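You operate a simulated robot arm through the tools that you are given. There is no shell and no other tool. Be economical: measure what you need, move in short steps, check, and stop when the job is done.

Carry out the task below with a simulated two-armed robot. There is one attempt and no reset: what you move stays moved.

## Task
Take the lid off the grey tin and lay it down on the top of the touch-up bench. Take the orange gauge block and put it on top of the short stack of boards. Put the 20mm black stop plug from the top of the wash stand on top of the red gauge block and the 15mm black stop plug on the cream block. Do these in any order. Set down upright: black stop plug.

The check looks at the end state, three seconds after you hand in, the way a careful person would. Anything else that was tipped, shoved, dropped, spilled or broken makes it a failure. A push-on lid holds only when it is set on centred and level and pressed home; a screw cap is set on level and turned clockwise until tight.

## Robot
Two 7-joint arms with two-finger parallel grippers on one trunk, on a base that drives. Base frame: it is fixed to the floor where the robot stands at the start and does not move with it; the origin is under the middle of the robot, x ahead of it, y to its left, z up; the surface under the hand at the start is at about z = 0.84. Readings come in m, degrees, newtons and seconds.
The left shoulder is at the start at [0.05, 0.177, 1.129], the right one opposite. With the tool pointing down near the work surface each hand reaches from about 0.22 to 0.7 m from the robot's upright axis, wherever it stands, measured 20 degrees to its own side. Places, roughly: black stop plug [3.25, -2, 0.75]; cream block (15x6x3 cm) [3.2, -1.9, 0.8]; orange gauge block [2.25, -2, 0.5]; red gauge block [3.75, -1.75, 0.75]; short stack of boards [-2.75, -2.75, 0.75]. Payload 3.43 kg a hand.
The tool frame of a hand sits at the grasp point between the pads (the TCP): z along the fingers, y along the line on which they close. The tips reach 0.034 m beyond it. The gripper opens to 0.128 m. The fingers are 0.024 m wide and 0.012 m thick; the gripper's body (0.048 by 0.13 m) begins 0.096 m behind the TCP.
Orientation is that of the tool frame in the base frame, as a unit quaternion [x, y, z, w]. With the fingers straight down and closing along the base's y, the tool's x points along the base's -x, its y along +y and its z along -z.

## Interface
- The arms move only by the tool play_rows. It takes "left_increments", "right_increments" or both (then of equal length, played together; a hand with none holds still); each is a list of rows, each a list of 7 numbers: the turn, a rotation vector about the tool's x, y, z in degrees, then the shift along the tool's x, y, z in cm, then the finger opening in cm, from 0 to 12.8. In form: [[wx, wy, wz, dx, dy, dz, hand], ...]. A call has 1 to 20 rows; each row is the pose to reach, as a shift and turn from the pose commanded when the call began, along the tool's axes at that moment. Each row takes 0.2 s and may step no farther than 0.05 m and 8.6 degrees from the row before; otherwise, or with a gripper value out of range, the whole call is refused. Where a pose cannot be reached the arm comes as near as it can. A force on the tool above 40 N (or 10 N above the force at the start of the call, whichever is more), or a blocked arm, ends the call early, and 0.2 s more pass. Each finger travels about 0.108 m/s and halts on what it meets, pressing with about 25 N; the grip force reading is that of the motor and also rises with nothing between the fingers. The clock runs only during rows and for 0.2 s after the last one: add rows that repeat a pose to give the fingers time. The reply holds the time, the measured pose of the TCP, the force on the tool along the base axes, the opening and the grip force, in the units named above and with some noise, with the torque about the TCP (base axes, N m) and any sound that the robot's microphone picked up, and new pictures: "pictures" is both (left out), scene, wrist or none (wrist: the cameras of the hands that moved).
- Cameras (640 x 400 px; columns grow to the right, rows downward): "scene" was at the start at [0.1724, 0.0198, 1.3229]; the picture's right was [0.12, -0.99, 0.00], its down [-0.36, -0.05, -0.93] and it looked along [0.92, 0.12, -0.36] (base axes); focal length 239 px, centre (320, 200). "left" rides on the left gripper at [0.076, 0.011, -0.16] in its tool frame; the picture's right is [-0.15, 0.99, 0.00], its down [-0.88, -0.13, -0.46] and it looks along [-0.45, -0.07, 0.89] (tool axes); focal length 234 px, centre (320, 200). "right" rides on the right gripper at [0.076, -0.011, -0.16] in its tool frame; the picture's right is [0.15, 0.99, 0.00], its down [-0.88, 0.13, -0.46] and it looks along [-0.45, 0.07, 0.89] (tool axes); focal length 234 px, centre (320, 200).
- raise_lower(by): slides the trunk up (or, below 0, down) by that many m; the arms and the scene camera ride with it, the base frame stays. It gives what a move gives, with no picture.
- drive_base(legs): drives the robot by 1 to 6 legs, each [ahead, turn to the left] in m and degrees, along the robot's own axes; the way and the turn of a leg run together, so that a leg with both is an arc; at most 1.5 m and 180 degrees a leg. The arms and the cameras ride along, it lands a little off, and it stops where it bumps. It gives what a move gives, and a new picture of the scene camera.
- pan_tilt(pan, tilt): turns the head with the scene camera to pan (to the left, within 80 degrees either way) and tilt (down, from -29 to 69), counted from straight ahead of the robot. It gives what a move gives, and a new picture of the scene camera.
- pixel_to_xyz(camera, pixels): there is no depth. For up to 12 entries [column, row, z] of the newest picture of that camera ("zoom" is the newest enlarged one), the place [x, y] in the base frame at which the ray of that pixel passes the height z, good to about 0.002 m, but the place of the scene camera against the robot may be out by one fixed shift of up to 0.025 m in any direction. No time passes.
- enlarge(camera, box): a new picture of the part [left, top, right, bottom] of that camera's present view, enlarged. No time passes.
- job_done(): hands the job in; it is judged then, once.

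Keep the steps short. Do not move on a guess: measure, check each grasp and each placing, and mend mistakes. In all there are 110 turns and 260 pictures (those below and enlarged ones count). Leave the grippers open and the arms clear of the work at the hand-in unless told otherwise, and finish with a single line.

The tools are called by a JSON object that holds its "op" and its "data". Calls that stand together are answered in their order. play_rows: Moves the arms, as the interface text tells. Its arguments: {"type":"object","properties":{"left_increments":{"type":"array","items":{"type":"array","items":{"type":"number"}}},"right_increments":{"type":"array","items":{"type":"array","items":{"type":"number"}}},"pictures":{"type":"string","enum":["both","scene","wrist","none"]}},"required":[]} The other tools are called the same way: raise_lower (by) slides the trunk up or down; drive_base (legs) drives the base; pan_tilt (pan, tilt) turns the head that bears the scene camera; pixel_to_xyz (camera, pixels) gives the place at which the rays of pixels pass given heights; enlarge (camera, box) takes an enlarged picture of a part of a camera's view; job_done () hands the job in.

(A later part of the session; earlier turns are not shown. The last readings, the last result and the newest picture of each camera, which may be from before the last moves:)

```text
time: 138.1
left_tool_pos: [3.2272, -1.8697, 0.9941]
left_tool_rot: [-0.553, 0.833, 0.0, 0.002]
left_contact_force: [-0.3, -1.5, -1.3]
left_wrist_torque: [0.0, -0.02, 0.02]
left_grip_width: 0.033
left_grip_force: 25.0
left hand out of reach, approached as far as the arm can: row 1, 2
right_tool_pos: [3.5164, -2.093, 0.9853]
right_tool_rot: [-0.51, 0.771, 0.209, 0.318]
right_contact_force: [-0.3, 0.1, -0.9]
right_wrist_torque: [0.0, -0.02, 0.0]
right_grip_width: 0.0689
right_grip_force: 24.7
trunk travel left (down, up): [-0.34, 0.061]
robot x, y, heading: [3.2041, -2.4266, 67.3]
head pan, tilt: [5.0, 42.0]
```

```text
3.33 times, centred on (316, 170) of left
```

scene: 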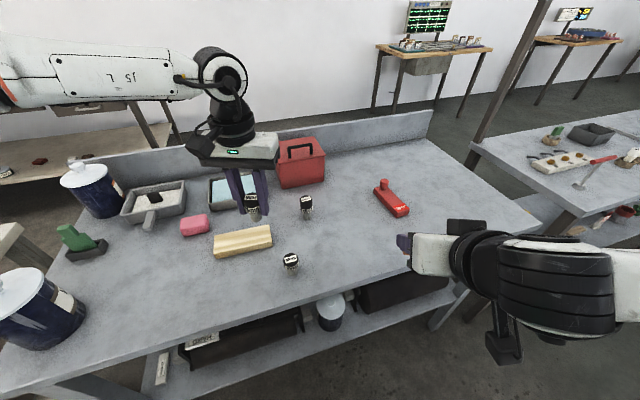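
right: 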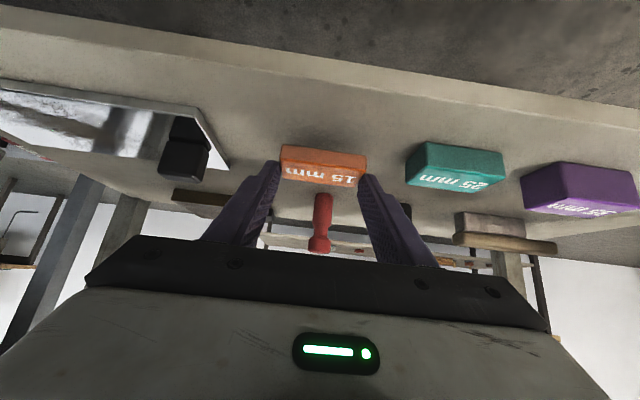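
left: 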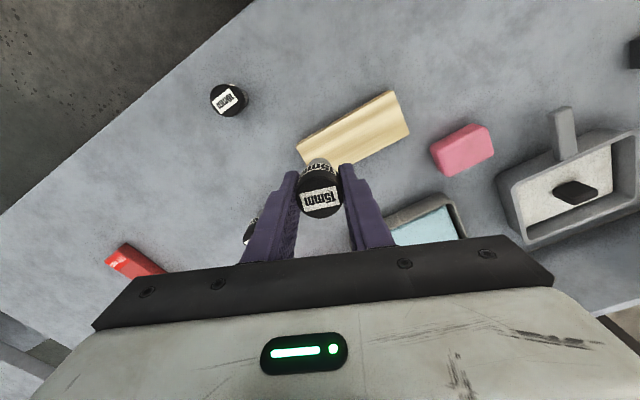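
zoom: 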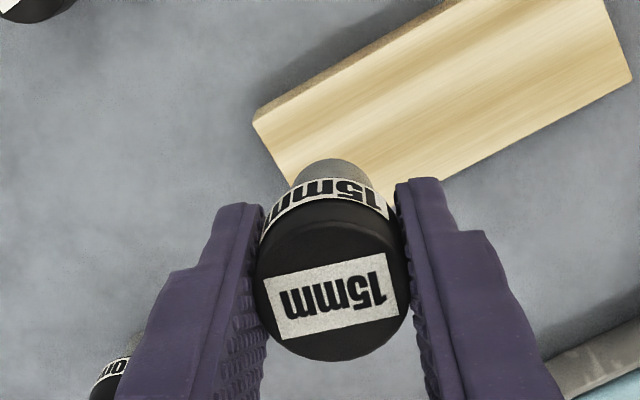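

I'll measure the cream block's corners with the left camera.

{"op": "pixel_to_xyz", "data": {"camera": "left", "pixels": [[296, 147, 0.82], [393, 91, 0.82], [409.5, 132, 0.82], [351, 168, 0.82], [316, 158, 0.92], [316, 158, 0.91]]}}

```text
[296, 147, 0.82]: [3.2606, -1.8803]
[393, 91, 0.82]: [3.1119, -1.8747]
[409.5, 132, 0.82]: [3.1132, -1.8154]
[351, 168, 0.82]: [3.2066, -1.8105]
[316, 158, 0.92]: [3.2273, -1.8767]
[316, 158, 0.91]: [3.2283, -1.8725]
```

The cream block's top centre is (3.187, −1.846), z=0.82, so the plug should land with the TCP at about 0.900. I'll move over the centre and lower to 0.93.

{"op": "play_rows", "data": {"left_increments": [[0, 0, 0, 0, 2.3, 2, 2], [0, 0, 0, -0.3, 4.6, 4, 2], [0, 0, 0, -0.7, 4.6, 6.2, 2]], "pictures": "both"}}

{"op": "enlarge", "data": {"camera": "left", "box": [220, 110, 412, 230]}}

{"op": "enlarge", "data": {"camera": "scene", "box": [170, 180, 330, 280]}}

```text
time: 138.9
left_tool_pos: [3.1881, -1.8481, 0.932]
left_tool_rot: [-0.553, 0.833, 0.001, -0.001]
left_contact_force: [0.3, -0.3, -1.1]
left_wrist_torque: [0.02, -0.02, -0.02]
left_grip_width: 0.0329
left_grip_force: 24.8
right_tool_pos: [3.515, -2.093, 0.9861]
right_tool_rot: [-0.51, 0.771, 0.21, 0.318]
right_contact_force: [0.1, 0.3, -0.3]
right_wrist_torque: [-0.05, 0.02, 0.01]
right_grip_width: 0.069
right_grip_force: 25.1
trunk travel left (down, up): [-0.34, 0.061]
robot x, y, heading: [3.2034, -2.4262, 67.0]
head pan, tilt: [5.0, 42.0]
```

scene: 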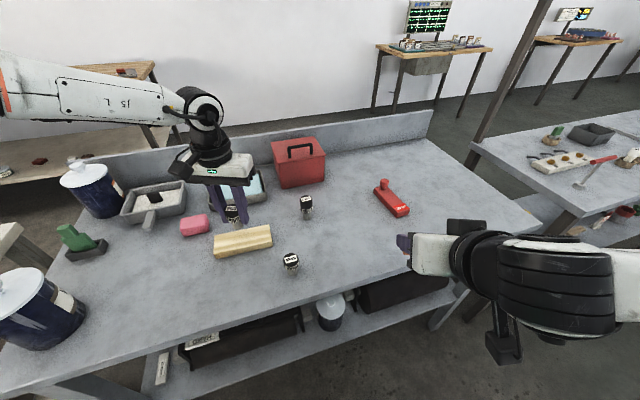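
left: 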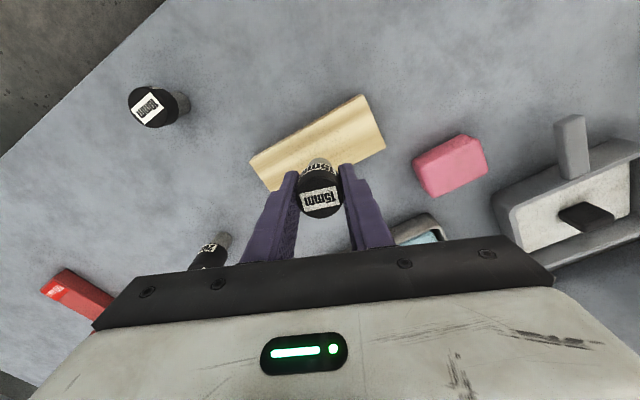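

```text
3.33 times, centred on (316, 170) of left
```

zoom: 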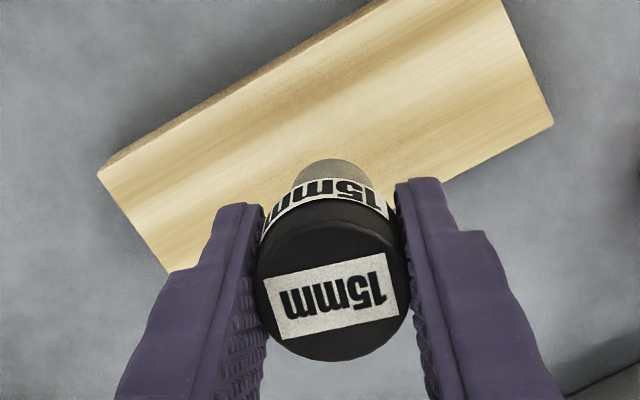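

```text
4.00 times, centred on (250, 230) of scene
```

zoom: 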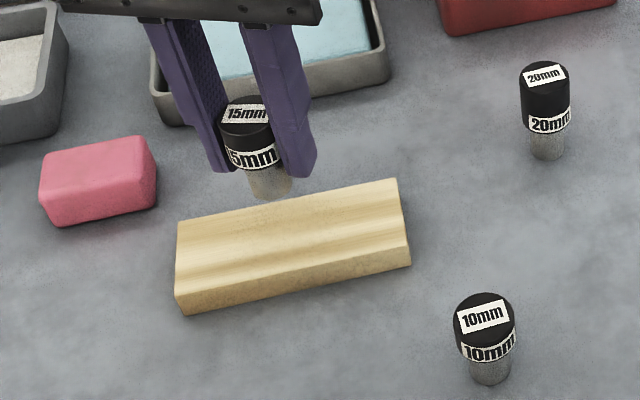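

It lines up with the block's centre. I'll lower in small steps to contact.

{"op": "play_rows", "data": {"left_increments": [[0, 0, 0, 0, 0, 1.5, 2], [0, 0, 0, 0, 0, 2.6, 2], [0, 0, 0, 0, 0, 3.0, 2], [0, 0, 0, 0, 0, 3.2, 2]], "pictures": "none"}}

```text
time: 139.9
left_tool_pos: [3.1851, -1.8501, 0.8997]
left_tool_rot: [-0.552, 0.834, 0.0, 0.001]
left_contact_force: [-0.9, 0.3, -1.2]
left_wrist_torque: [-0.02, -0.02, 0.0]
left_grip_width: 0.0333
left_grip_force: 25.0
right_tool_pos: [3.5161, -2.0928, 0.9859]
right_tool_rot: [-0.511, 0.771, 0.21, 0.317]
right_contact_force: [0.2, 0.5, 0.5]
right_wrist_torque: [-0.02, 0.02, 0.01]
right_grip_width: 0.0689
right_grip_force: 25.3
trunk travel left (down, up): [-0.34, 0.061]
robot x, y, heading: [3.2064, -2.4247, 67.2]
head pan, tilt: [5.0, 42.0]
```

{"op": "play_rows", "data": {"left_increments": [[0, 0, 0, 0, 0, 0.2, 2], [0, 0, 0, 0, 0, 0.4, 2]], "pictures": "scene"}}

{"op": "enlarge", "data": {"camera": "scene", "box": [170, 180, 330, 280]}}

```text
time: 140.5
left_tool_pos: [3.1847, -1.8496, 0.8987]
left_tool_rot: [-0.552, 0.834, 0.0, 0.001]
left_contact_force: [0.2, -0.4, -0.8]
left_wrist_torque: [0.02, 0.02, -0.06]
left_grip_width: 0.0333
left_grip_force: 24.8
left hand out of reach, approached as far as the arm can: row 1, 2
right_tool_pos: [3.5155, -2.0934, 0.9859]
right_tool_rot: [-0.511, 0.771, 0.209, 0.318]
right_contact_force: [0.7, 0.0, 0.0]
right_wrist_torque: [0.01, -0.01, 0.0]
right_grip_width: 0.0691
right_grip_force: 25.2
trunk travel left (down, up): [-0.34, 0.061]
robot x, y, heading: [3.2061, -2.4224, 67.0]
head pan, tilt: [5.0, 42.0]
```

scene: 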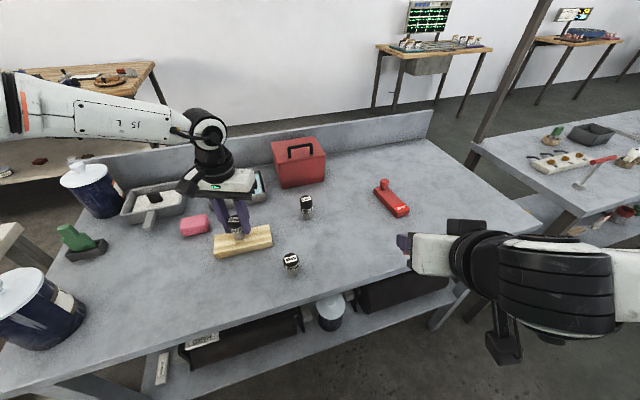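

```text
4.00 times, centred on (250, 230) of scene
```

zoom: 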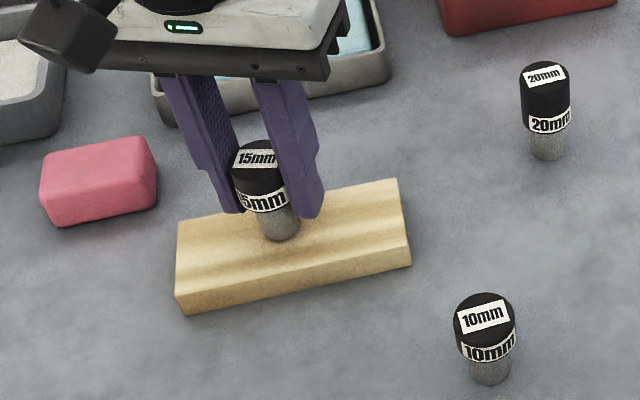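

The plug is all but on the block, but the arm is at the end of its reach. I'll lower the trunk 5 mm to make contact.

{"op": "raise_lower", "data": {"by": -0.004}}

```text
time: 141.1
left_tool_pos: [3.1847, -1.8513, 0.8943]
left_tool_rot: [-0.552, 0.834, 0.0, 0.001]
left_contact_force: [-1.1, 0.1, -0.6]
left_wrist_torque: [-0.01, -0.01, 0.01]
left_grip_width: 0.0331
left_grip_force: 24.7
right_tool_pos: [3.5149, -2.0934, 0.9821]
right_tool_rot: [-0.511, 0.771, 0.21, 0.318]
right_contact_force: [-0.2, 0.6, -1.2]
right_wrist_torque: [0.0, -0.01, -0.02]
right_grip_width: 0.0687
right_grip_force: 25.0
trunk travel left (down, up): [-0.336, 0.065]
robot x, y, heading: [3.2066, -2.426, 67.0]
head pan, tilt: [5.0, 42.0]
```

No contact yet (force still about −1 N, the plug's weight). I'll lower 4 mm more.

{"op": "raise_lower", "data": {"by": -0.004}}

{"op": "enlarge", "data": {"camera": "scene", "box": [200, 200, 280, 250]}}

```text
time: 141.6
left_tool_pos: [3.184, -1.851, 0.8922]
left_tool_rot: [-0.553, 0.833, 0.0, 0.002]
left_contact_force: [-2.4, -1.2, 7.2]
left_wrist_torque: [-0.11, 0.14, -0.01]
left_grip_width: 0.0332
left_grip_force: 24.4
right_tool_pos: [3.5149, -2.0937, 0.9776]
right_tool_rot: [-0.511, 0.77, 0.211, 0.317]
right_contact_force: [0.2, 0.1, -1.1]
right_wrist_torque: [0.0, 0.04, 0.01]
right_grip_width: 0.0688
right_grip_force: 24.9
trunk travel left (down, up): [-0.332, 0.069]
robot x, y, heading: [3.2032, -2.4242, 67.0]
head pan, tilt: [5.0, 42.0]
```

```text
8.00 times, centred on (240, 225) of scene
```

zoom: 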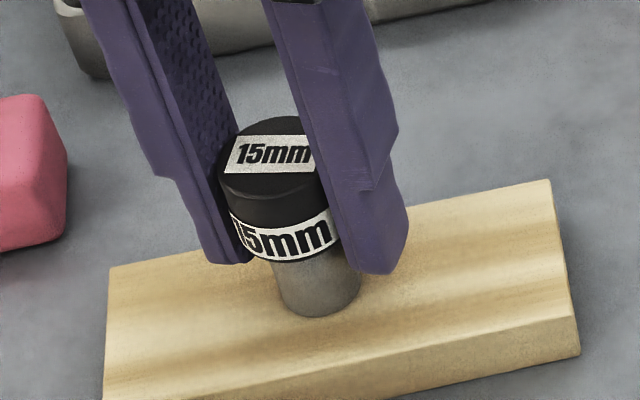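

The plug stands on the cream block (7 N contact). I'll open gently and rise straight up.

{"op": "play_rows", "data": {"left_increments": [[0, 0, 0, 0, 0, 0, 3.5], [0, 0, 0, 0, 0, 0, 4.2], [0, 0, 0, 0, 0, 0, 5.2], [0, 0, 0, 0, 0, 0, 6], [0, 0, 0, 0, 0, -3, 6], [0, 0, 0, 0, 0, -7, 6], [0, 0, 0, 0.5, 0, -11, 6]], "pictures": "both"}}

{"op": "enlarge", "data": {"camera": "scene", "box": [170, 180, 330, 280]}}

{"op": "enlarge", "data": {"camera": "scene", "box": [340, 160, 436, 220]}}

```text
time: 143.2
left_tool_pos: [3.1814, -1.8565, 1.0018]
left_tool_rot: [-0.552, 0.834, 0.0, 0.001]
left_contact_force: [0.3, 0.3, -0.3]
left_wrist_torque: [0.03, -0.02, -0.02]
left_grip_width: 0.0596
left_grip_force: 0.0
right_tool_pos: [3.5158, -2.0921, 0.9772]
right_tool_rot: [-0.51, 0.771, 0.21, 0.318]
right_contact_force: [0.1, 0.3, -0.2]
right_wrist_torque: [-0.02, 0.01, 0.05]
right_grip_width: 0.0688
right_grip_force: 25.4
trunk travel left (down, up): [-0.332, 0.069]
robot x, y, heading: [3.205, -2.4259, 66.7]
head pan, tilt: [5.0, 42.0]
```

scene: 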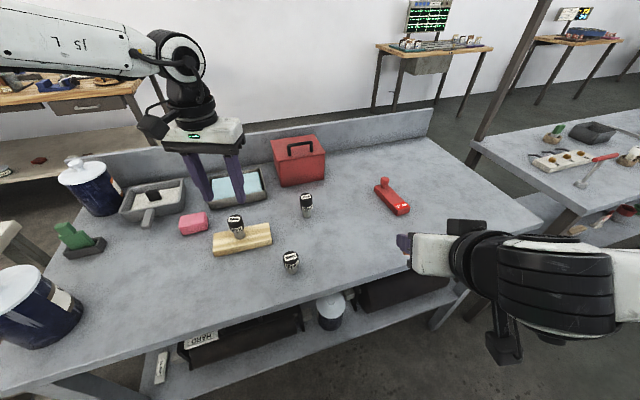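
left: 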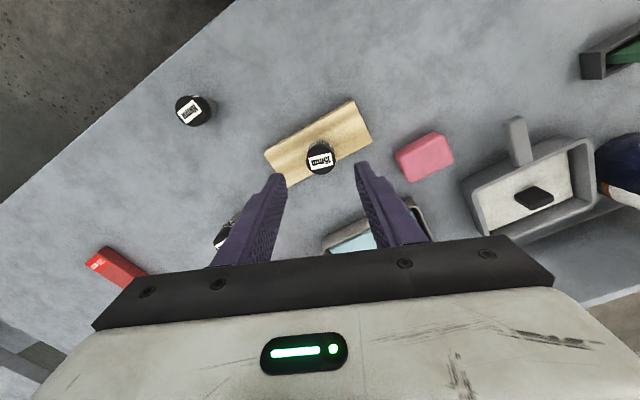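

```text
4.00 times, centred on (250, 230) of scene
```

zoom: 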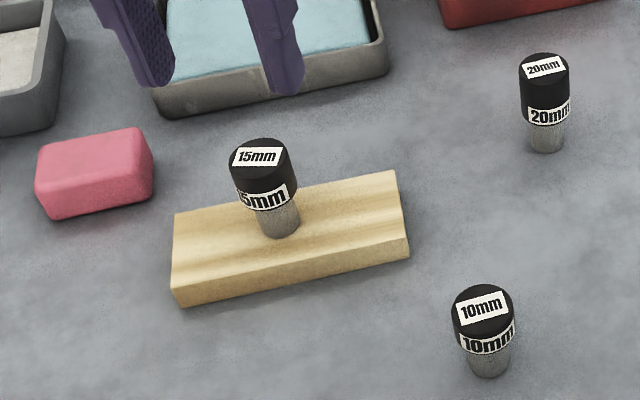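

```text
6.67 times, centred on (388, 190) of scene
```

zoom: 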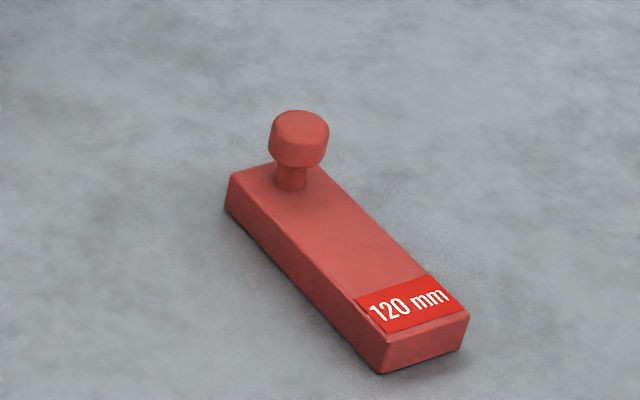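

The 15 mm plug stands upright on the cream block. Next is the 20 mm plug. I'll pull the left hand back and up, then reposition the base to about (3.68, −2.34).

{"op": "play_rows", "data": {"left_increments": [[0, 0, 0, 2, 0, -3, 6], [0, 0, 0, 5, 0, -6, 6], [0, 0, 0, 9, 0, -8, 6], [0, 0, 0, 13, 0, -10, 6], [0, 0, 0, 17, 0, -11, 6]], "pictures": "none"}}

{"op": "drive_base", "data": {"legs": [[-0.2, 0], [0, -40.7], [0.616, 0], [0, 46]]}}

{"op": "pan_tilt", "data": {"pan": 20, "tilt": 45}}

```text
time: 144.4
left_tool_pos: [3.1153, -2.0154, 1.1126]
left_tool_rot: [-0.552, 0.834, 0.0, 0.001]
left_contact_force: [0.5, -0.8, 0.9]
left_wrist_torque: [-0.02, -0.01, -0.05]
left_grip_width: 0.06
left_grip_force: 0.1
right_tool_pos: [3.5155, -2.093, 0.9793]
right_tool_rot: [-0.511, 0.771, 0.21, 0.318]
right_contact_force: [-0.5, 0.1, -0.6]
right_wrist_torque: [0.01, 0.03, 0.0]
right_grip_width: 0.069
right_grip_force: 25.0
trunk travel left (down, up): [-0.332, 0.069]
robot x, y, heading: [3.2032, -2.4247, 66.9]
head pan, tilt: [5.0, 42.0]
```

```text
time: 153.1
left_tool_pos: [3.5547, -1.9318, 1.1117]
left_tool_rot: [-0.593, 0.805, -0.001, 0.001]
left_contact_force: [0.4, 0.3, -0.3]
left_wrist_torque: [-0.02, 0.01, 0.02]
left_grip_width: 0.0598
left_grip_force: 0.0
right_tool_pos: [3.9605, -1.971, 0.978]
right_tool_rot: [-0.549, 0.744, 0.226, 0.307]
right_contact_force: [-1.0, 0.8, -0.6]
right_wrist_torque: [0.01, -0.01, 0.01]
right_grip_width: 0.0691
right_grip_force: 25.3
trunk travel left (down, up): [-0.332, 0.069]
robot x, y, heading: [3.6842, -2.3336, 72.8]
head pan, tilt: [5.0, 42.0]
```

scene: 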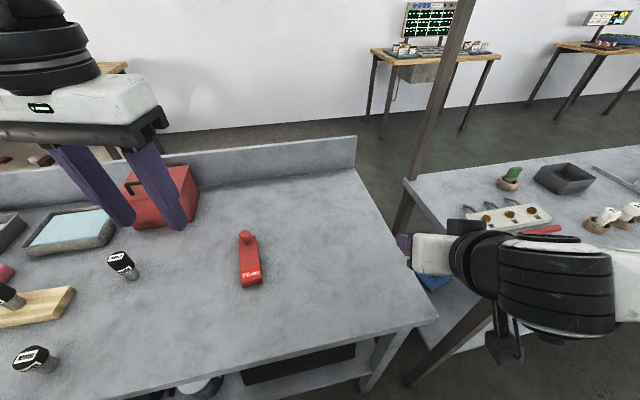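

```text
time: 153.9
left_tool_pos: [3.5543, -1.9314, 1.1126]
left_tool_rot: [-0.593, 0.805, -0.001, 0.002]
left_contact_force: [-0.3, 0.8, 0.5]
left_wrist_torque: [0.01, -0.02, -0.03]
left_grip_width: 0.0601
left_grip_force: 0.2
right_tool_pos: [3.9614, -1.9715, 0.9767]
right_tool_rot: [-0.549, 0.744, 0.226, 0.307]
right_contact_force: [-0.9, 0.2, -0.9]
right_wrist_torque: [-0.01, 0.01, 0.01]
right_grip_width: 0.0689
right_grip_force: 25.1
trunk travel left (down, up): [-0.332, 0.069]
robot x, y, heading: [3.6833, -2.3326, 72.8]
head pan, tilt: [20.0, 45.0]
```

scene: 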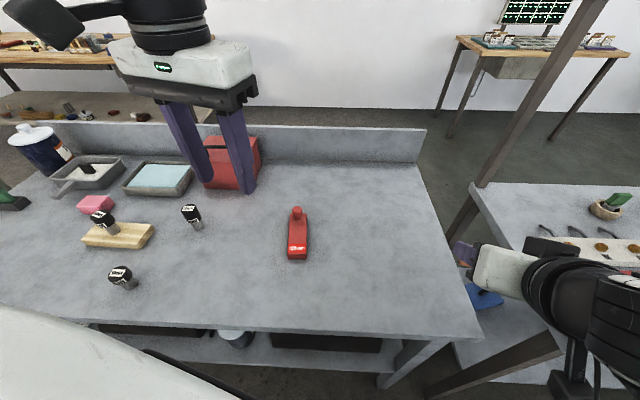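

I'll measure the 20 mm plug's base and the red block's corners.

{"op": "pixel_to_xyz", "data": {"camera": "scene", "pixels": [[197, 228, 0.79], [191, 209, 0.88], [288, 257, 0.82], [305, 259, 0.82], [305, 218, 0.82], [290, 217, 0.82], [297, 209, 0.86]]}}

{"op": "enlarge", "data": {"camera": "scene", "box": [160, 180, 320, 280]}}

```text
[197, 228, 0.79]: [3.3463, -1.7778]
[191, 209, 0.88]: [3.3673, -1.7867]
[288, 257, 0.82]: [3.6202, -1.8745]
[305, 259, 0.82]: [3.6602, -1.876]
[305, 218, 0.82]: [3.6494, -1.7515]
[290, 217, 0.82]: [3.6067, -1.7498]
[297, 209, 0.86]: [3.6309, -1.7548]
```

```text
4.00 times, centred on (240, 230) of scene
```

zoom: 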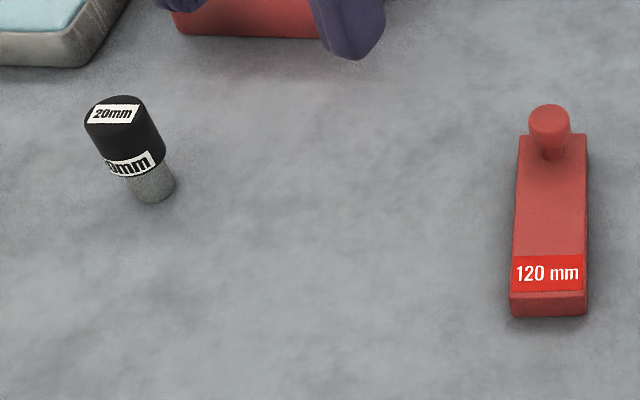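

The 20 mm plug is near (3.355, −1.80). I'll move the left hand to above it at z≈1.06 and look with the wrist camera.

{"op": "play_rows", "data": {"left_increments": [[0, 0, 0, -0.5, 4.5, 0, 6], [0, 0, 0, -1.5, 9, 0.5, 6], [0, 0, 0, -2.5, 13.5, 1, 6], [0, 0, 0, -3.5, 18, 2, 6], [0, 0, 0, -4.5, 22, 4, 6], [0, 0, 0, -5, 22.5, 5, 6]], "pictures": "wrist"}}

{"op": "enlarge", "data": {"camera": "left", "box": [240, 110, 400, 210]}}

```text
time: 155.3
left_tool_pos: [3.3531, -1.8173, 1.0606]
left_tool_rot: [-0.594, 0.805, 0.0, 0.001]
left_contact_force: [-0.3, 0.7, -0.4]
left_wrist_torque: [0.03, 0.0, 0.04]
left_grip_width: 0.0602
left_grip_force: 0.1
right_tool_pos: [3.9611, -1.9707, 0.978]
right_tool_rot: [-0.548, 0.745, 0.226, 0.306]
right_contact_force: [0.2, 0.9, -0.7]
right_wrist_torque: [0.0, 0.0, -0.03]
right_grip_width: 0.0687
right_grip_force: 25.1
trunk travel left (down, up): [-0.332, 0.069]
robot x, y, heading: [3.6807, -2.333, 72.9]
head pan, tilt: [20.0, 45.0]
```

left: 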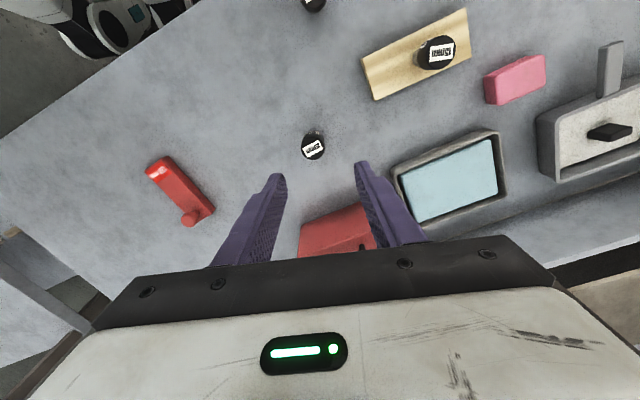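

```text
4.00 times, centred on (320, 160) of left
```

zoom: 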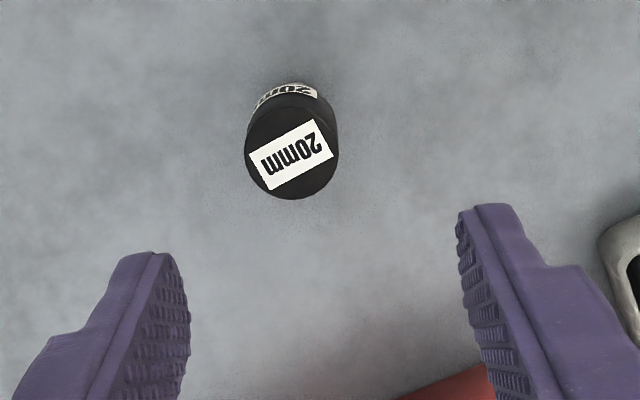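

{"op": "pixel_to_xyz", "data": {"camera": "left", "pixels": [[313, 148.3, 0.89], [313, 148.3, 0.88], [313, 148.3, 0.87], [313, 148.3, 0.86], [313, 131, 0.79], [145, 170, 0.82], [168, 156, 0.82], [205, 194, 0.82], [180, 213, 0.82]]}}

{"op": "enlarge", "data": {"camera": "left", "box": [120, 140, 248, 220]}}

```text
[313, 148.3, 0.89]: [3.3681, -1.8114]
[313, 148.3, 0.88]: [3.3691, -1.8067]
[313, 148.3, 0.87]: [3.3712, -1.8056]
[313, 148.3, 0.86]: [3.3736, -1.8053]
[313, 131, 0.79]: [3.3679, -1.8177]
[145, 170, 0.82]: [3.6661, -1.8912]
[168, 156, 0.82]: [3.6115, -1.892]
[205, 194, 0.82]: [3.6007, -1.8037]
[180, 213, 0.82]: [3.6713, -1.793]
```

```text
5.00 times, centred on (184, 180) of left
```

zoom: 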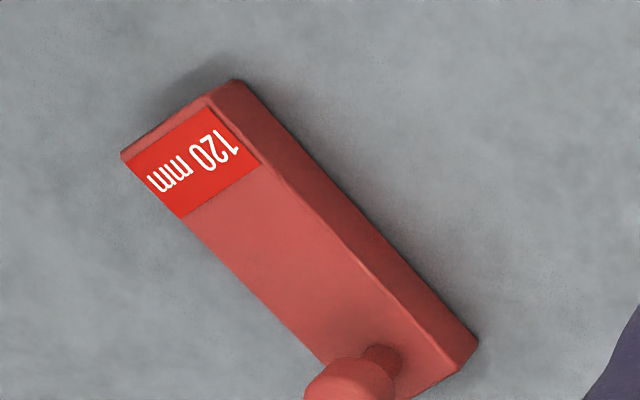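

The plug is at (3.369, −1.807). I'll centre over it, lower to z≈0.955, and check.

{"op": "play_rows", "data": {"left_increments": [[0, 0, 0, -0.7, -0.6, 4, 6], [0, 0, 0, -1.4, -1.2, 8, 6], [0, 0, 0, -1.4, -1.2, 10.5, 6]], "pictures": "wrist"}}

{"op": "enlarge", "data": {"camera": "left", "box": [240, 110, 400, 210]}}

```text
time: 156.1
left_tool_pos: [3.371, -1.8075, 0.9575]
left_tool_rot: [-0.594, 0.804, -0.001, 0.002]
left_contact_force: [-0.4, -0.1, -0.4]
left_wrist_torque: [0.0, -0.01, 0.0]
left_grip_width: 0.0598
left_grip_force: 0.1
right_tool_pos: [3.9606, -1.9716, 0.9778]
right_tool_rot: [-0.548, 0.745, 0.225, 0.307]
right_contact_force: [-0.2, -0.8, -1.2]
right_wrist_torque: [-0.02, 0.01, -0.01]
right_grip_width: 0.0689
right_grip_force: 24.9
trunk travel left (down, up): [-0.332, 0.069]
robot x, y, heading: [3.6842, -2.3332, 73.0]
head pan, tilt: [20.0, 45.0]
```

left: 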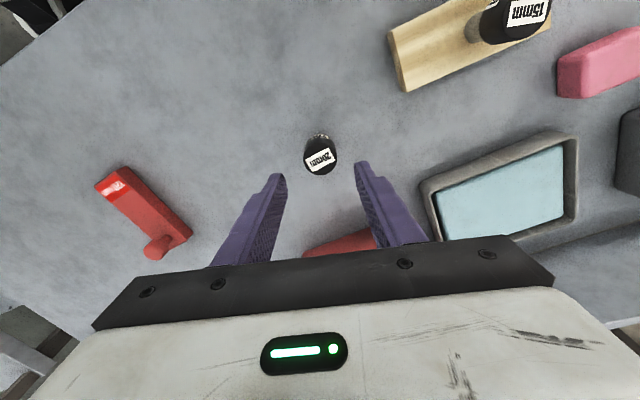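

```text
4.00 times, centred on (320, 160) of left
```

zoom: 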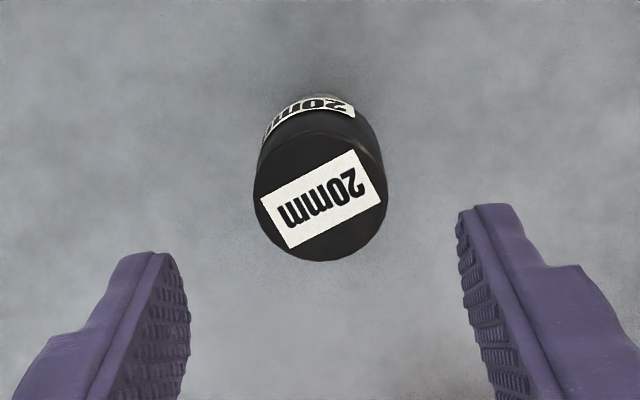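

Centred, as with the first plug. I'll descend 8.7 cm and close.

{"op": "play_rows", "data": {"left_increments": [[0, 0, 0, 0, 0.1, 4, 6], [0, 0, 0, 0, 0.1, 7.5, 6], [0, 0, 0, 0, 0.1, 8.7, 6], [0, 0, 0, 0, 0.1, 8.7, 4], [0, 0, 0, 0, 0.1, 8.7, 2.4], [0, 0, 0, 0, 0.1, 8.7, 2]], "pictures": "wrist"}}

```text
time: 157.5
left_tool_pos: [3.3708, -1.8084, 0.871]
left_tool_rot: [-0.593, 0.806, 0.0, 0.001]
left_contact_force: [-0.8, -0.3, 0.4]
left_wrist_torque: [-0.02, 0.04, 0.03]
left_grip_width: 0.0331
left_grip_force: 24.2
right_tool_pos: [3.9608, -1.9709, 0.977]
right_tool_rot: [-0.548, 0.745, 0.225, 0.307]
right_contact_force: [0.5, -0.1, -0.8]
right_wrist_torque: [-0.05, -0.02, 0.01]
right_grip_width: 0.0688
right_grip_force: 25.0
trunk travel left (down, up): [-0.332, 0.069]
robot x, y, heading: [3.6812, -2.3319, 72.7]
head pan, tilt: [20.0, 45.0]
```

left: 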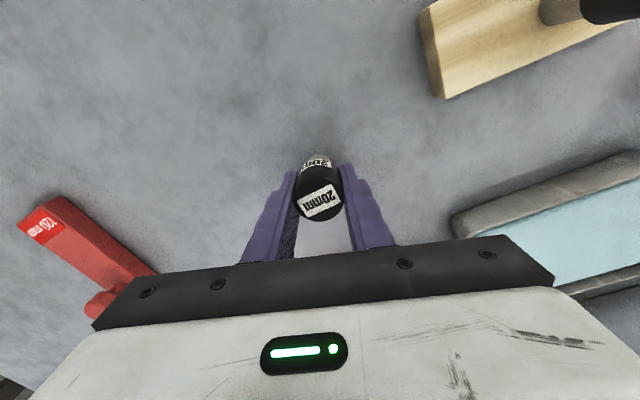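

Gripped (3.3 cm). I'll lift it 11 cm, carry it toward the red block's front part, and look.

{"op": "play_rows", "data": {"left_increments": [[0, 0, 0, 0, 0, -4, 2], [0, 0, 0, 0, 0, -8, 2], [0, 0, 0, 0, -1, -11, 2], [0, 0, 0, -0.5, -5.5, -11, 2], [0, 0, 0, -1, -10, -11, 2], [0, 0, 0, -1.5, -14.5, -11, 2], [0, 0, 0, -2, -19, -11, 2], [0, 0, 0, -2.3, -23, -11, 2], [0, 0, 0, -2.6, -25.5, -11, 2], [0, 0, 0, -2.6, -25.5, -11, 2]], "pictures": "both"}}

{"op": "enlarge", "data": {"camera": "left", "box": [220, 110, 412, 230]}}

```text
time: 159.7
left_tool_pos: [3.6212, -1.8582, 0.9786]
left_tool_rot: [-0.594, 0.804, 0.0, 0.001]
left_contact_force: [-0.3, -0.1, -1.2]
left_wrist_torque: [0.01, 0.02, 0.02]
left_grip_width: 0.0331
left_grip_force: 24.6
right_tool_pos: [3.9599, -1.972, 0.9776]
right_tool_rot: [-0.549, 0.744, 0.226, 0.307]
right_contact_force: [0.8, -0.2, -0.3]
right_wrist_torque: [-0.02, -0.02, 0.0]
right_grip_width: 0.069
right_grip_force: 24.7
trunk travel left (down, up): [-0.332, 0.069]
robot x, y, heading: [3.6856, -2.3322, 72.9]
head pan, tilt: [20.0, 45.0]
```

scene: 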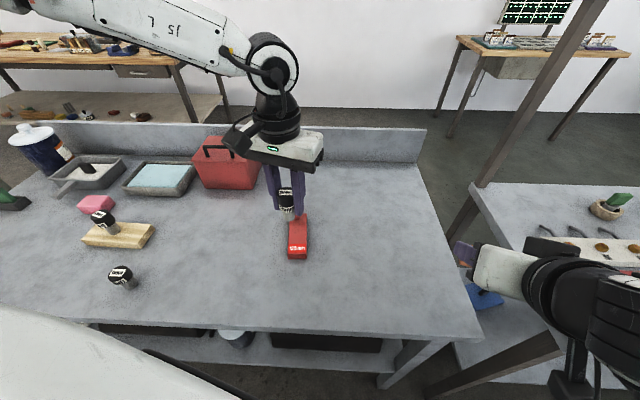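
left: 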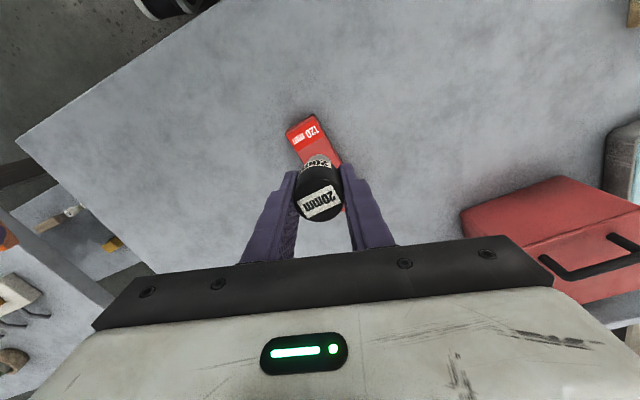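

```text
3.33 times, centred on (316, 170) of left
```

zoom: 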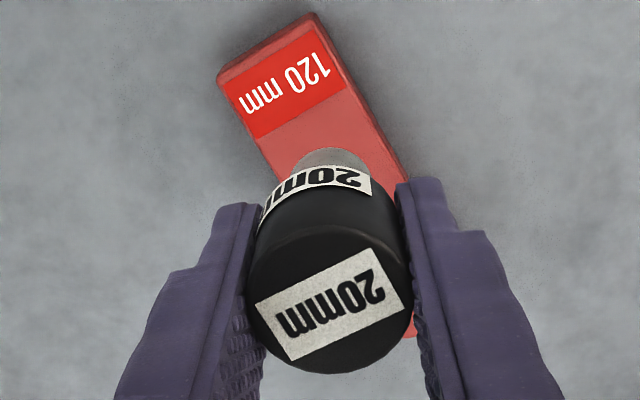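

{"op": "pixel_to_xyz", "data": {"camera": "left", "pixels": [[285.1, 133.4, 0.82], [312.4, 116, 0.82], [298.6, 159.5, 0.82], [337.6, 164, 0.82], [285.1, 133.4, 0.81], [312.4, 116, 0.81], [315, 113.5, 0.79]]}}

```text
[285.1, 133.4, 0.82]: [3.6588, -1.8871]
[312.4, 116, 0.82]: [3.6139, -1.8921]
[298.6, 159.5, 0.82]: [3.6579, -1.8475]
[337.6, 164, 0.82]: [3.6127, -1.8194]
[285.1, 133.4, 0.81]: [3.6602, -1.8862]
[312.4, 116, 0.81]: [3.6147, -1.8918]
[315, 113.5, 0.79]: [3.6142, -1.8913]
```

The red block spans x 3.613–3.659 with its front end at y=−1.89. I'll set the plug at (3.636, −1.855), clear of the knob. First I align and lower to 0.91.

{"op": "play_rows", "data": {"left_increments": [[0, 0, 0, -0.7, -1.3, 2, 2], [0, 0, 0, -0.7, -1.3, 5, 2], [0, 0, 0, -0.7, -1.3, 6.6, 2]], "pictures": "both"}}

{"op": "enlarge", "data": {"camera": "scene", "box": [250, 180, 346, 240]}}

{"op": "enlarge", "data": {"camera": "left", "box": [220, 110, 412, 230]}}

```text
time: 160.5
left_tool_pos: [3.6376, -1.8529, 0.9139]
left_tool_rot: [-0.593, 0.805, 0.0, 0.001]
left_contact_force: [-0.1, -0.3, -0.7]
left_wrist_torque: [0.0, -0.01, -0.03]
left_grip_width: 0.0332
left_grip_force: 25.1
right_tool_pos: [3.9614, -1.9713, 0.9774]
right_tool_rot: [-0.549, 0.744, 0.225, 0.306]
right_contact_force: [0.3, 0.5, -0.4]
right_wrist_torque: [0.01, 0.02, 0.01]
right_grip_width: 0.0691
right_grip_force: 25.0
trunk travel left (down, up): [-0.332, 0.069]
robot x, y, heading: [3.6846, -2.3316, 72.7]
head pan, tilt: [20.0, 45.0]
```

scene: 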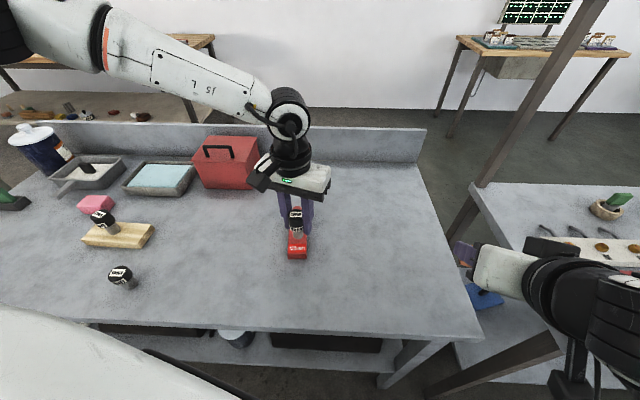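
left: 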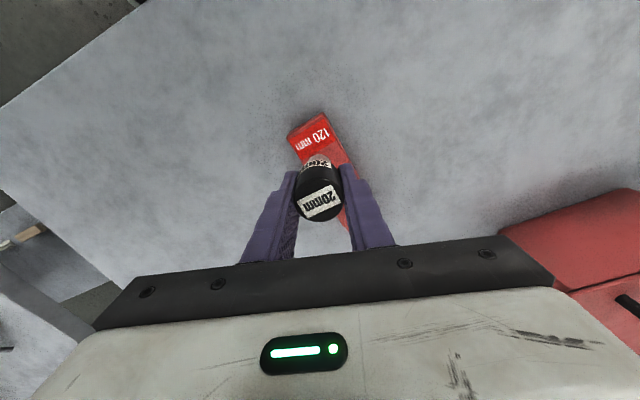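

```text
6.67 times, centred on (298, 210) of scene
```

zoom: 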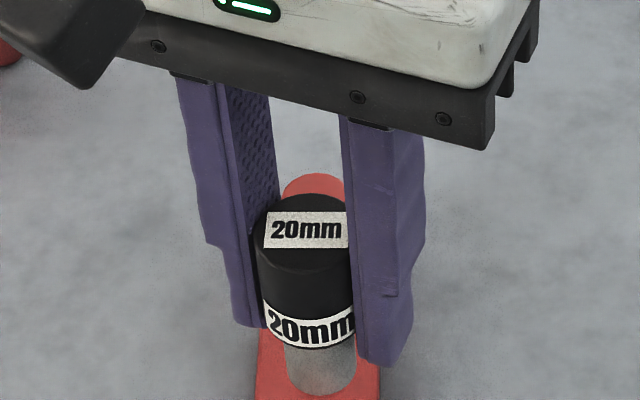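

```text
3.33 times, centred on (316, 170) of left
```

zoom: 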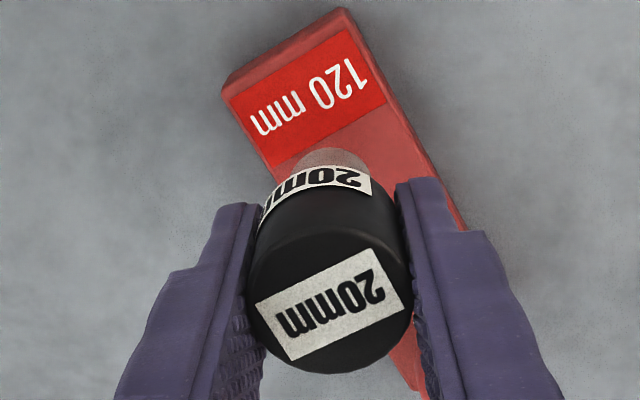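

Well centred across the block. I'll lower in small steps.

{"op": "play_rows", "data": {"left_increments": [[0, 0, 0, 0, 0, 0.6, 2], [0, 0, 0, 0, 0, 1.1, 2], [0, 0, 0, 0, 0, 1.5, 2]], "pictures": "none"}}

```text
time: 161.3
left_tool_pos: [3.6345, -1.8549, 0.8988]
left_tool_rot: [-0.594, 0.805, -0.001, 0.002]
left_contact_force: [0.2, -0.2, -1.2]
left_wrist_torque: [-0.01, -0.02, 0.0]
left_grip_width: 0.0333
left_grip_force: 25.0
right_tool_pos: [3.9604, -1.9723, 0.9775]
right_tool_rot: [-0.548, 0.745, 0.225, 0.307]
right_contact_force: [-0.3, 0.6, -0.1]
right_wrist_torque: [-0.01, 0.01, -0.01]
right_grip_width: 0.0688
right_grip_force: 25.4
trunk travel left (down, up): [-0.332, 0.069]
robot x, y, heading: [3.6825, -2.3318, 72.8]
head pan, tilt: [20.0, 45.0]
```

{"op": "play_rows", "data": {"left_increments": [[0, 0, 0, 0, 0, 0.3, 2], [0, 0, 0, 0, 0, 0.5, 2], [0, 0, 0, 0, 0, 0.7, 2]], "pictures": "none"}}

```text
time: 162.1
left_tool_pos: [3.6359, -1.8539, 0.8926]
left_tool_rot: [-0.594, 0.805, -0.001, 0.001]
left_contact_force: [-0.3, -0.1, -1.0]
left_wrist_torque: [0.01, 0.0, 0.01]
left_grip_width: 0.0331
left_grip_force: 24.9
right_tool_pos: [3.9608, -1.9737, 0.9783]
right_tool_rot: [-0.549, 0.745, 0.225, 0.307]
right_contact_force: [0.3, 1.1, -1.5]
right_wrist_torque: [-0.02, 0.02, -0.01]
right_grip_width: 0.0688
right_grip_force: 24.7
trunk travel left (down, up): [-0.332, 0.069]
robot x, y, heading: [3.6839, -2.3324, 72.8]
head pan, tilt: [20.0, 45.0]
```

{"op": "play_rows", "data": {"left_increments": [[0, 0, 0, 0, 0, 0.2, 2], [0, 0, 0, 0, 0, 0.4, 2], [0, 0, 0, 0, 0, 0.6, 2]], "pictures": "none"}}

{"op": "enlarge", "data": {"camera": "scene", "box": [250, 190, 346, 250]}}

```text
time: 162.9
left_tool_pos: [3.6361, -1.856, 0.888]
left_tool_rot: [-0.594, 0.804, 0.001, 0.003]
left_contact_force: [-2.2, 3.4, 19.6]
left_wrist_torque: [0.11, 0.31, 0.03]
left_grip_width: 0.0337
left_grip_force: 25.7
right_tool_pos: [3.9606, -1.9727, 0.9776]
right_tool_rot: [-0.549, 0.744, 0.227, 0.307]
right_contact_force: [-0.3, -0.1, -0.5]
right_wrist_torque: [-0.06, -0.02, -0.01]
right_grip_width: 0.0691
right_grip_force: 24.9
trunk travel left (down, up): [-0.332, 0.069]
robot x, y, heading: [3.6847, -2.3347, 72.8]
head pan, tilt: [20.0, 45.0]
```

```text
6.67 times, centred on (298, 220) of scene
```

zoom: 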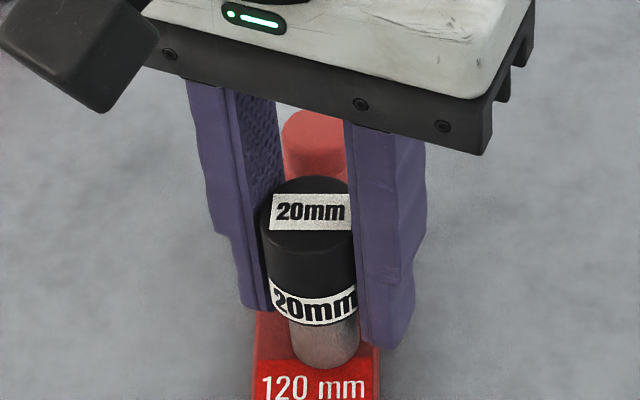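

Contact (20 N) on the red block. I'll ease up 2 mm, open gently, and rise.

{"op": "play_rows", "data": {"left_increments": [[0, 0, 0, 0, 0, -0.2, 2.4], [0, 0, 0, 0, 0, -0.2, 3.5], [0, 0, 0, 0, 0, -0.2, 4.2], [0, 0, 0, 0, 0, -0.2, 5.2], [0, 0, 0, 0, 0, -0.2, 6], [0, 0, 0, 0, 0, -3, 6], [0, 0, 0, 0, 0, -7, 6], [0, 0, 0, 0.5, 0, -11, 6], [0, 0, 0, 0.5, 0, -15, 6], [0, 0, 0, 4, 0, -18, 6], [0, 0, 0, 8, 0, -20, 6]], "pictures": "scene"}}

{"op": "enlarge", "data": {"camera": "scene", "box": [80, 180, 336, 340]}}

```text
time: 165.3
left_tool_pos: [3.6104, -1.9313, 1.0862]
left_tool_rot: [-0.593, 0.805, 0.002, 0.0]
left_contact_force: [-0.3, 0.5, 0.0]
left_wrist_torque: [0.01, -0.02, 0.01]
left_grip_width: 0.0601
left_grip_force: 0.0
right_tool_pos: [3.9607, -1.9724, 0.9779]
right_tool_rot: [-0.548, 0.745, 0.226, 0.307]
right_contact_force: [0.4, -0.2, -0.9]
right_wrist_torque: [0.01, 0.02, -0.03]
right_grip_width: 0.0692
right_grip_force: 25.4
trunk travel left (down, up): [-0.332, 0.069]
robot x, y, heading: [3.6824, -2.3336, 73.0]
head pan, tilt: [20.0, 45.0]
```

scene: 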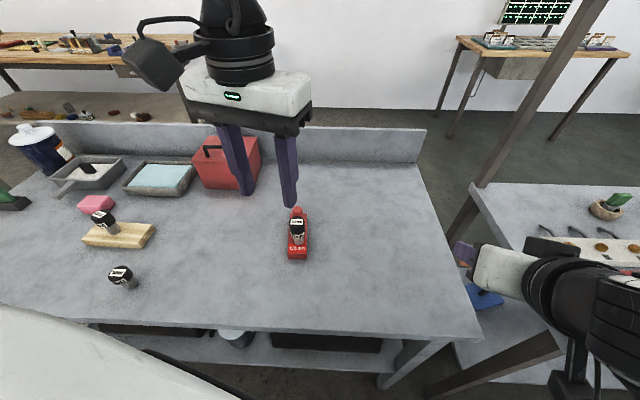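

```text
2.50 times, centred on (208, 260) of scene
```

zoom: 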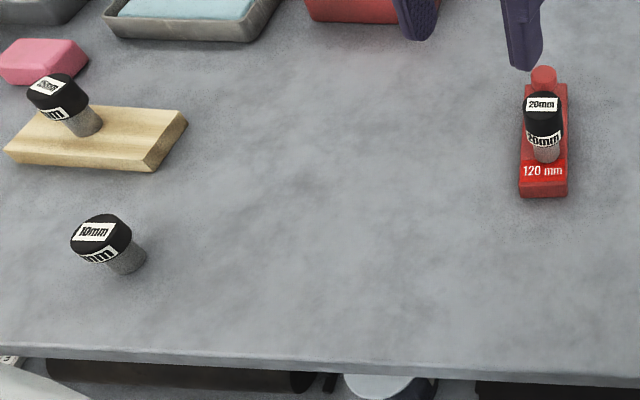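

Both plugs stand upright on their blocks. Next is the short stack of boards, far to the west. I'll back off and drive west along y≈−2.8.

{"op": "drive_base", "data": {"legs": [[-0.45, 0], [0, 107], [1.5, 0], [0.9, 0]]}}

{"op": "pan_tilt", "data": {"pan": 0, "tilt": 15}}

```text
time: 183.8
left_tool_pos: [0.8126, -3.0202, 1.087]
left_tool_rot: [1.0, 0.017, -0.001, -0.001]
left_contact_force: [-0.3, -0.2, 0.6]
left_wrist_torque: [0.01, -0.01, -0.03]
left_grip_width: 0.0601
left_grip_force: 0.1
right_tool_pos: [0.7364, -2.6774, 0.978]
right_tool_rot: [0.925, 0.014, -0.381, 0.006]
right_contact_force: [1.0, -0.6, 0.2]
right_wrist_torque: [0.02, 0.0, -0.01]
right_grip_width: 0.0686
right_grip_force: 24.9
trunk travel left (down, up): [-0.332, 0.069]
robot x, y, heading: [1.172, -2.8204, -178.2]
head pan, tilt: [20.0, 45.0]
```

scene: 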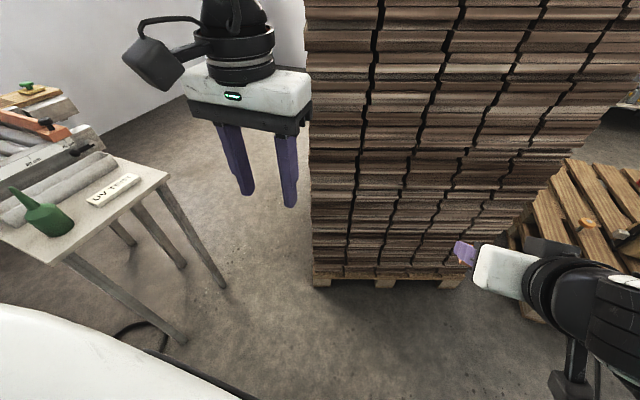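

```text
time: 184.8
left_tool_pos: [0.8123, -3.0212, 1.0862]
left_tool_rot: [1.0, 0.016, -0.001, 0.001]
left_contact_force: [-0.4, 0.5, 0.1]
left_wrist_torque: [0.01, 0.02, -0.01]
left_grip_width: 0.0601
left_grip_force: 0.0
right_tool_pos: [0.7377, -2.6761, 0.9773]
right_tool_rot: [0.924, 0.014, -0.381, 0.006]
right_contact_force: [-0.4, 0.1, 0.1]
right_wrist_torque: [-0.03, -0.01, 0.01]
right_grip_width: 0.0689
right_grip_force: 25.0
trunk travel left (down, up): [-0.332, 0.069]
robot x, y, heading: [1.1668, -2.8228, -178.2]
head pan, tilt: [0.0, 15.0]
```

scene: 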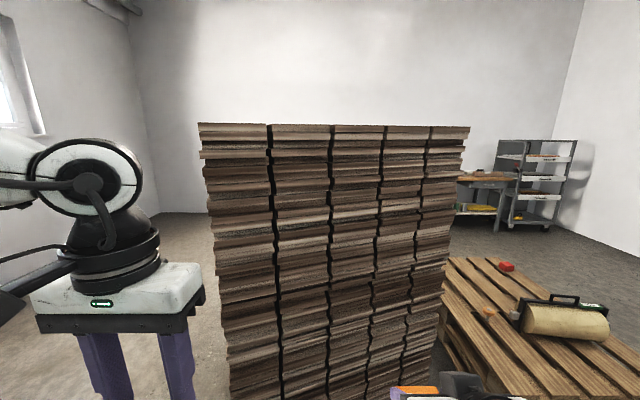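

The tall stack blocks the direct way, so I'll go back north through the known gap (y≈−0.85) and then west.

{"op": "drive_base", "data": {"legs": [[0, -91.8], [1.5, 0], [0.47, 0], [0, 90], [1.5, 0], [1.1, 0]]}}

{"op": "pan_tilt", "data": {"pan": 45, "tilt": 25}}

```text
time: 214.6
left_tool_pos: [-1.8272, -0.9805, 1.0861]
left_tool_rot: [1.0, -0.003, 0.0, 0.0]
left_contact_force: [0.3, -0.1, -0.3]
left_wrist_torque: [-0.04, -0.03, -0.02]
left_grip_width: 0.0599
left_grip_force: 0.1
right_tool_pos: [-1.8873, -0.6337, 0.9772]
right_tool_rot: [0.925, -0.004, -0.381, -0.001]
right_contact_force: [0.6, 0.5, -0.7]
right_wrist_torque: [0.02, 0.01, 0.0]
right_grip_width: 0.0691
right_grip_force: 25.3
trunk travel left (down, up): [-0.332, 0.069]
robot x, y, heading: [-1.462, -0.7935, 178.9]
head pan, tilt: [0.0, 15.0]
```

scene: 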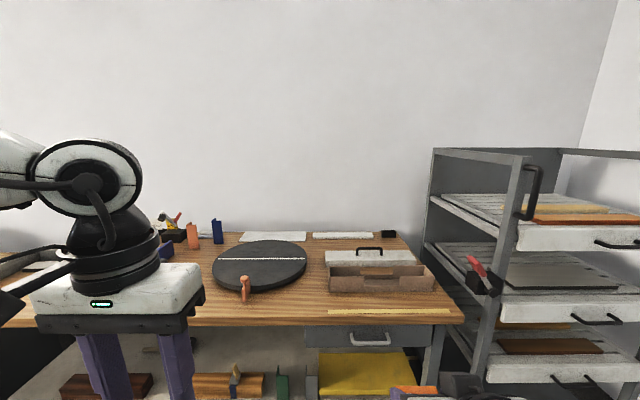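

```text
time: 215.7
left_tool_pos: [-1.8256, -0.9791, 1.0849]
left_tool_rot: [1.0, -0.004, -0.001, -0.001]
left_contact_force: [0.1, -0.6, -0.2]
left_wrist_torque: [-0.04, 0.03, 0.02]
left_grip_width: 0.06
left_grip_force: 0.2
right_tool_pos: [-1.888, -0.6319, 0.9783]
right_tool_rot: [0.925, -0.004, -0.381, -0.002]
right_contact_force: [-0.2, 0.1, -0.6]
right_wrist_torque: [-0.01, -0.03, 0.01]
right_grip_width: 0.0688
right_grip_force: 25.0
trunk travel left (down, up): [-0.332, 0.069]
robot x, y, heading: [-1.4616, -0.7948, 179.3]
head pan, tilt: [45.0, 25.0]
```

scene: 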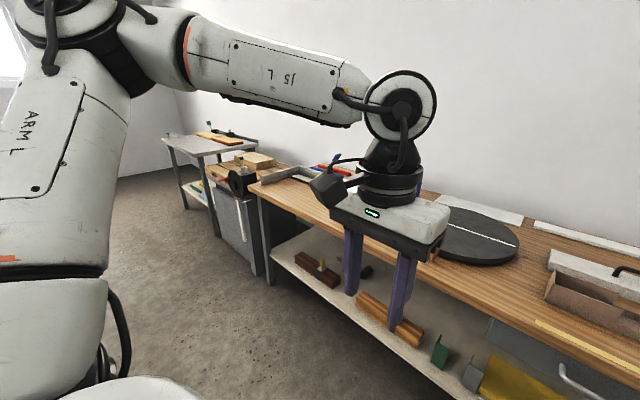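

I'll enlarge the southern end of this row, around (230,160).

{"op": "enlarge", "data": {"camera": "scene", "box": [150, 110, 350, 235]}}

{"op": "pixel_to_xyz", "data": {"camera": "scene", "pixels": [[258, 162, 0.85], [210, 150, 0.85], [270, 285, 0.0], [187, 209, 0.0], [220, 237, 0.0], [255, 275, 0.0], [200, 137, 0.85]]}}

```text
3.20 times, centred on (250, 172) of scene
```

zoom: 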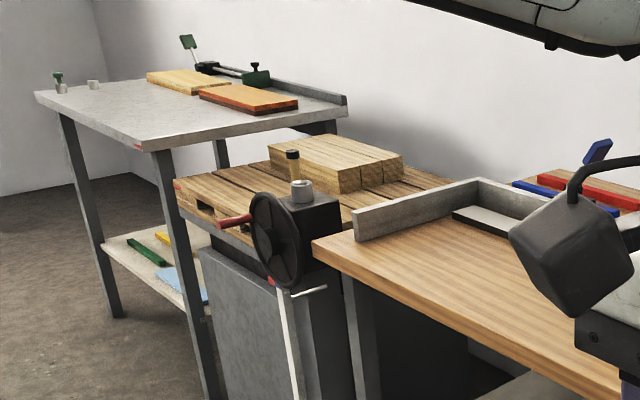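

```text
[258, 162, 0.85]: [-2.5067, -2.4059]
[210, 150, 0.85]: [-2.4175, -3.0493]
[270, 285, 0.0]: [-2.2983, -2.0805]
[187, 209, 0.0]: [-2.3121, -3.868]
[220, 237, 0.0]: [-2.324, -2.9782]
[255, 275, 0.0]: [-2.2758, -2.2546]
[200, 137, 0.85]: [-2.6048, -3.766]
```

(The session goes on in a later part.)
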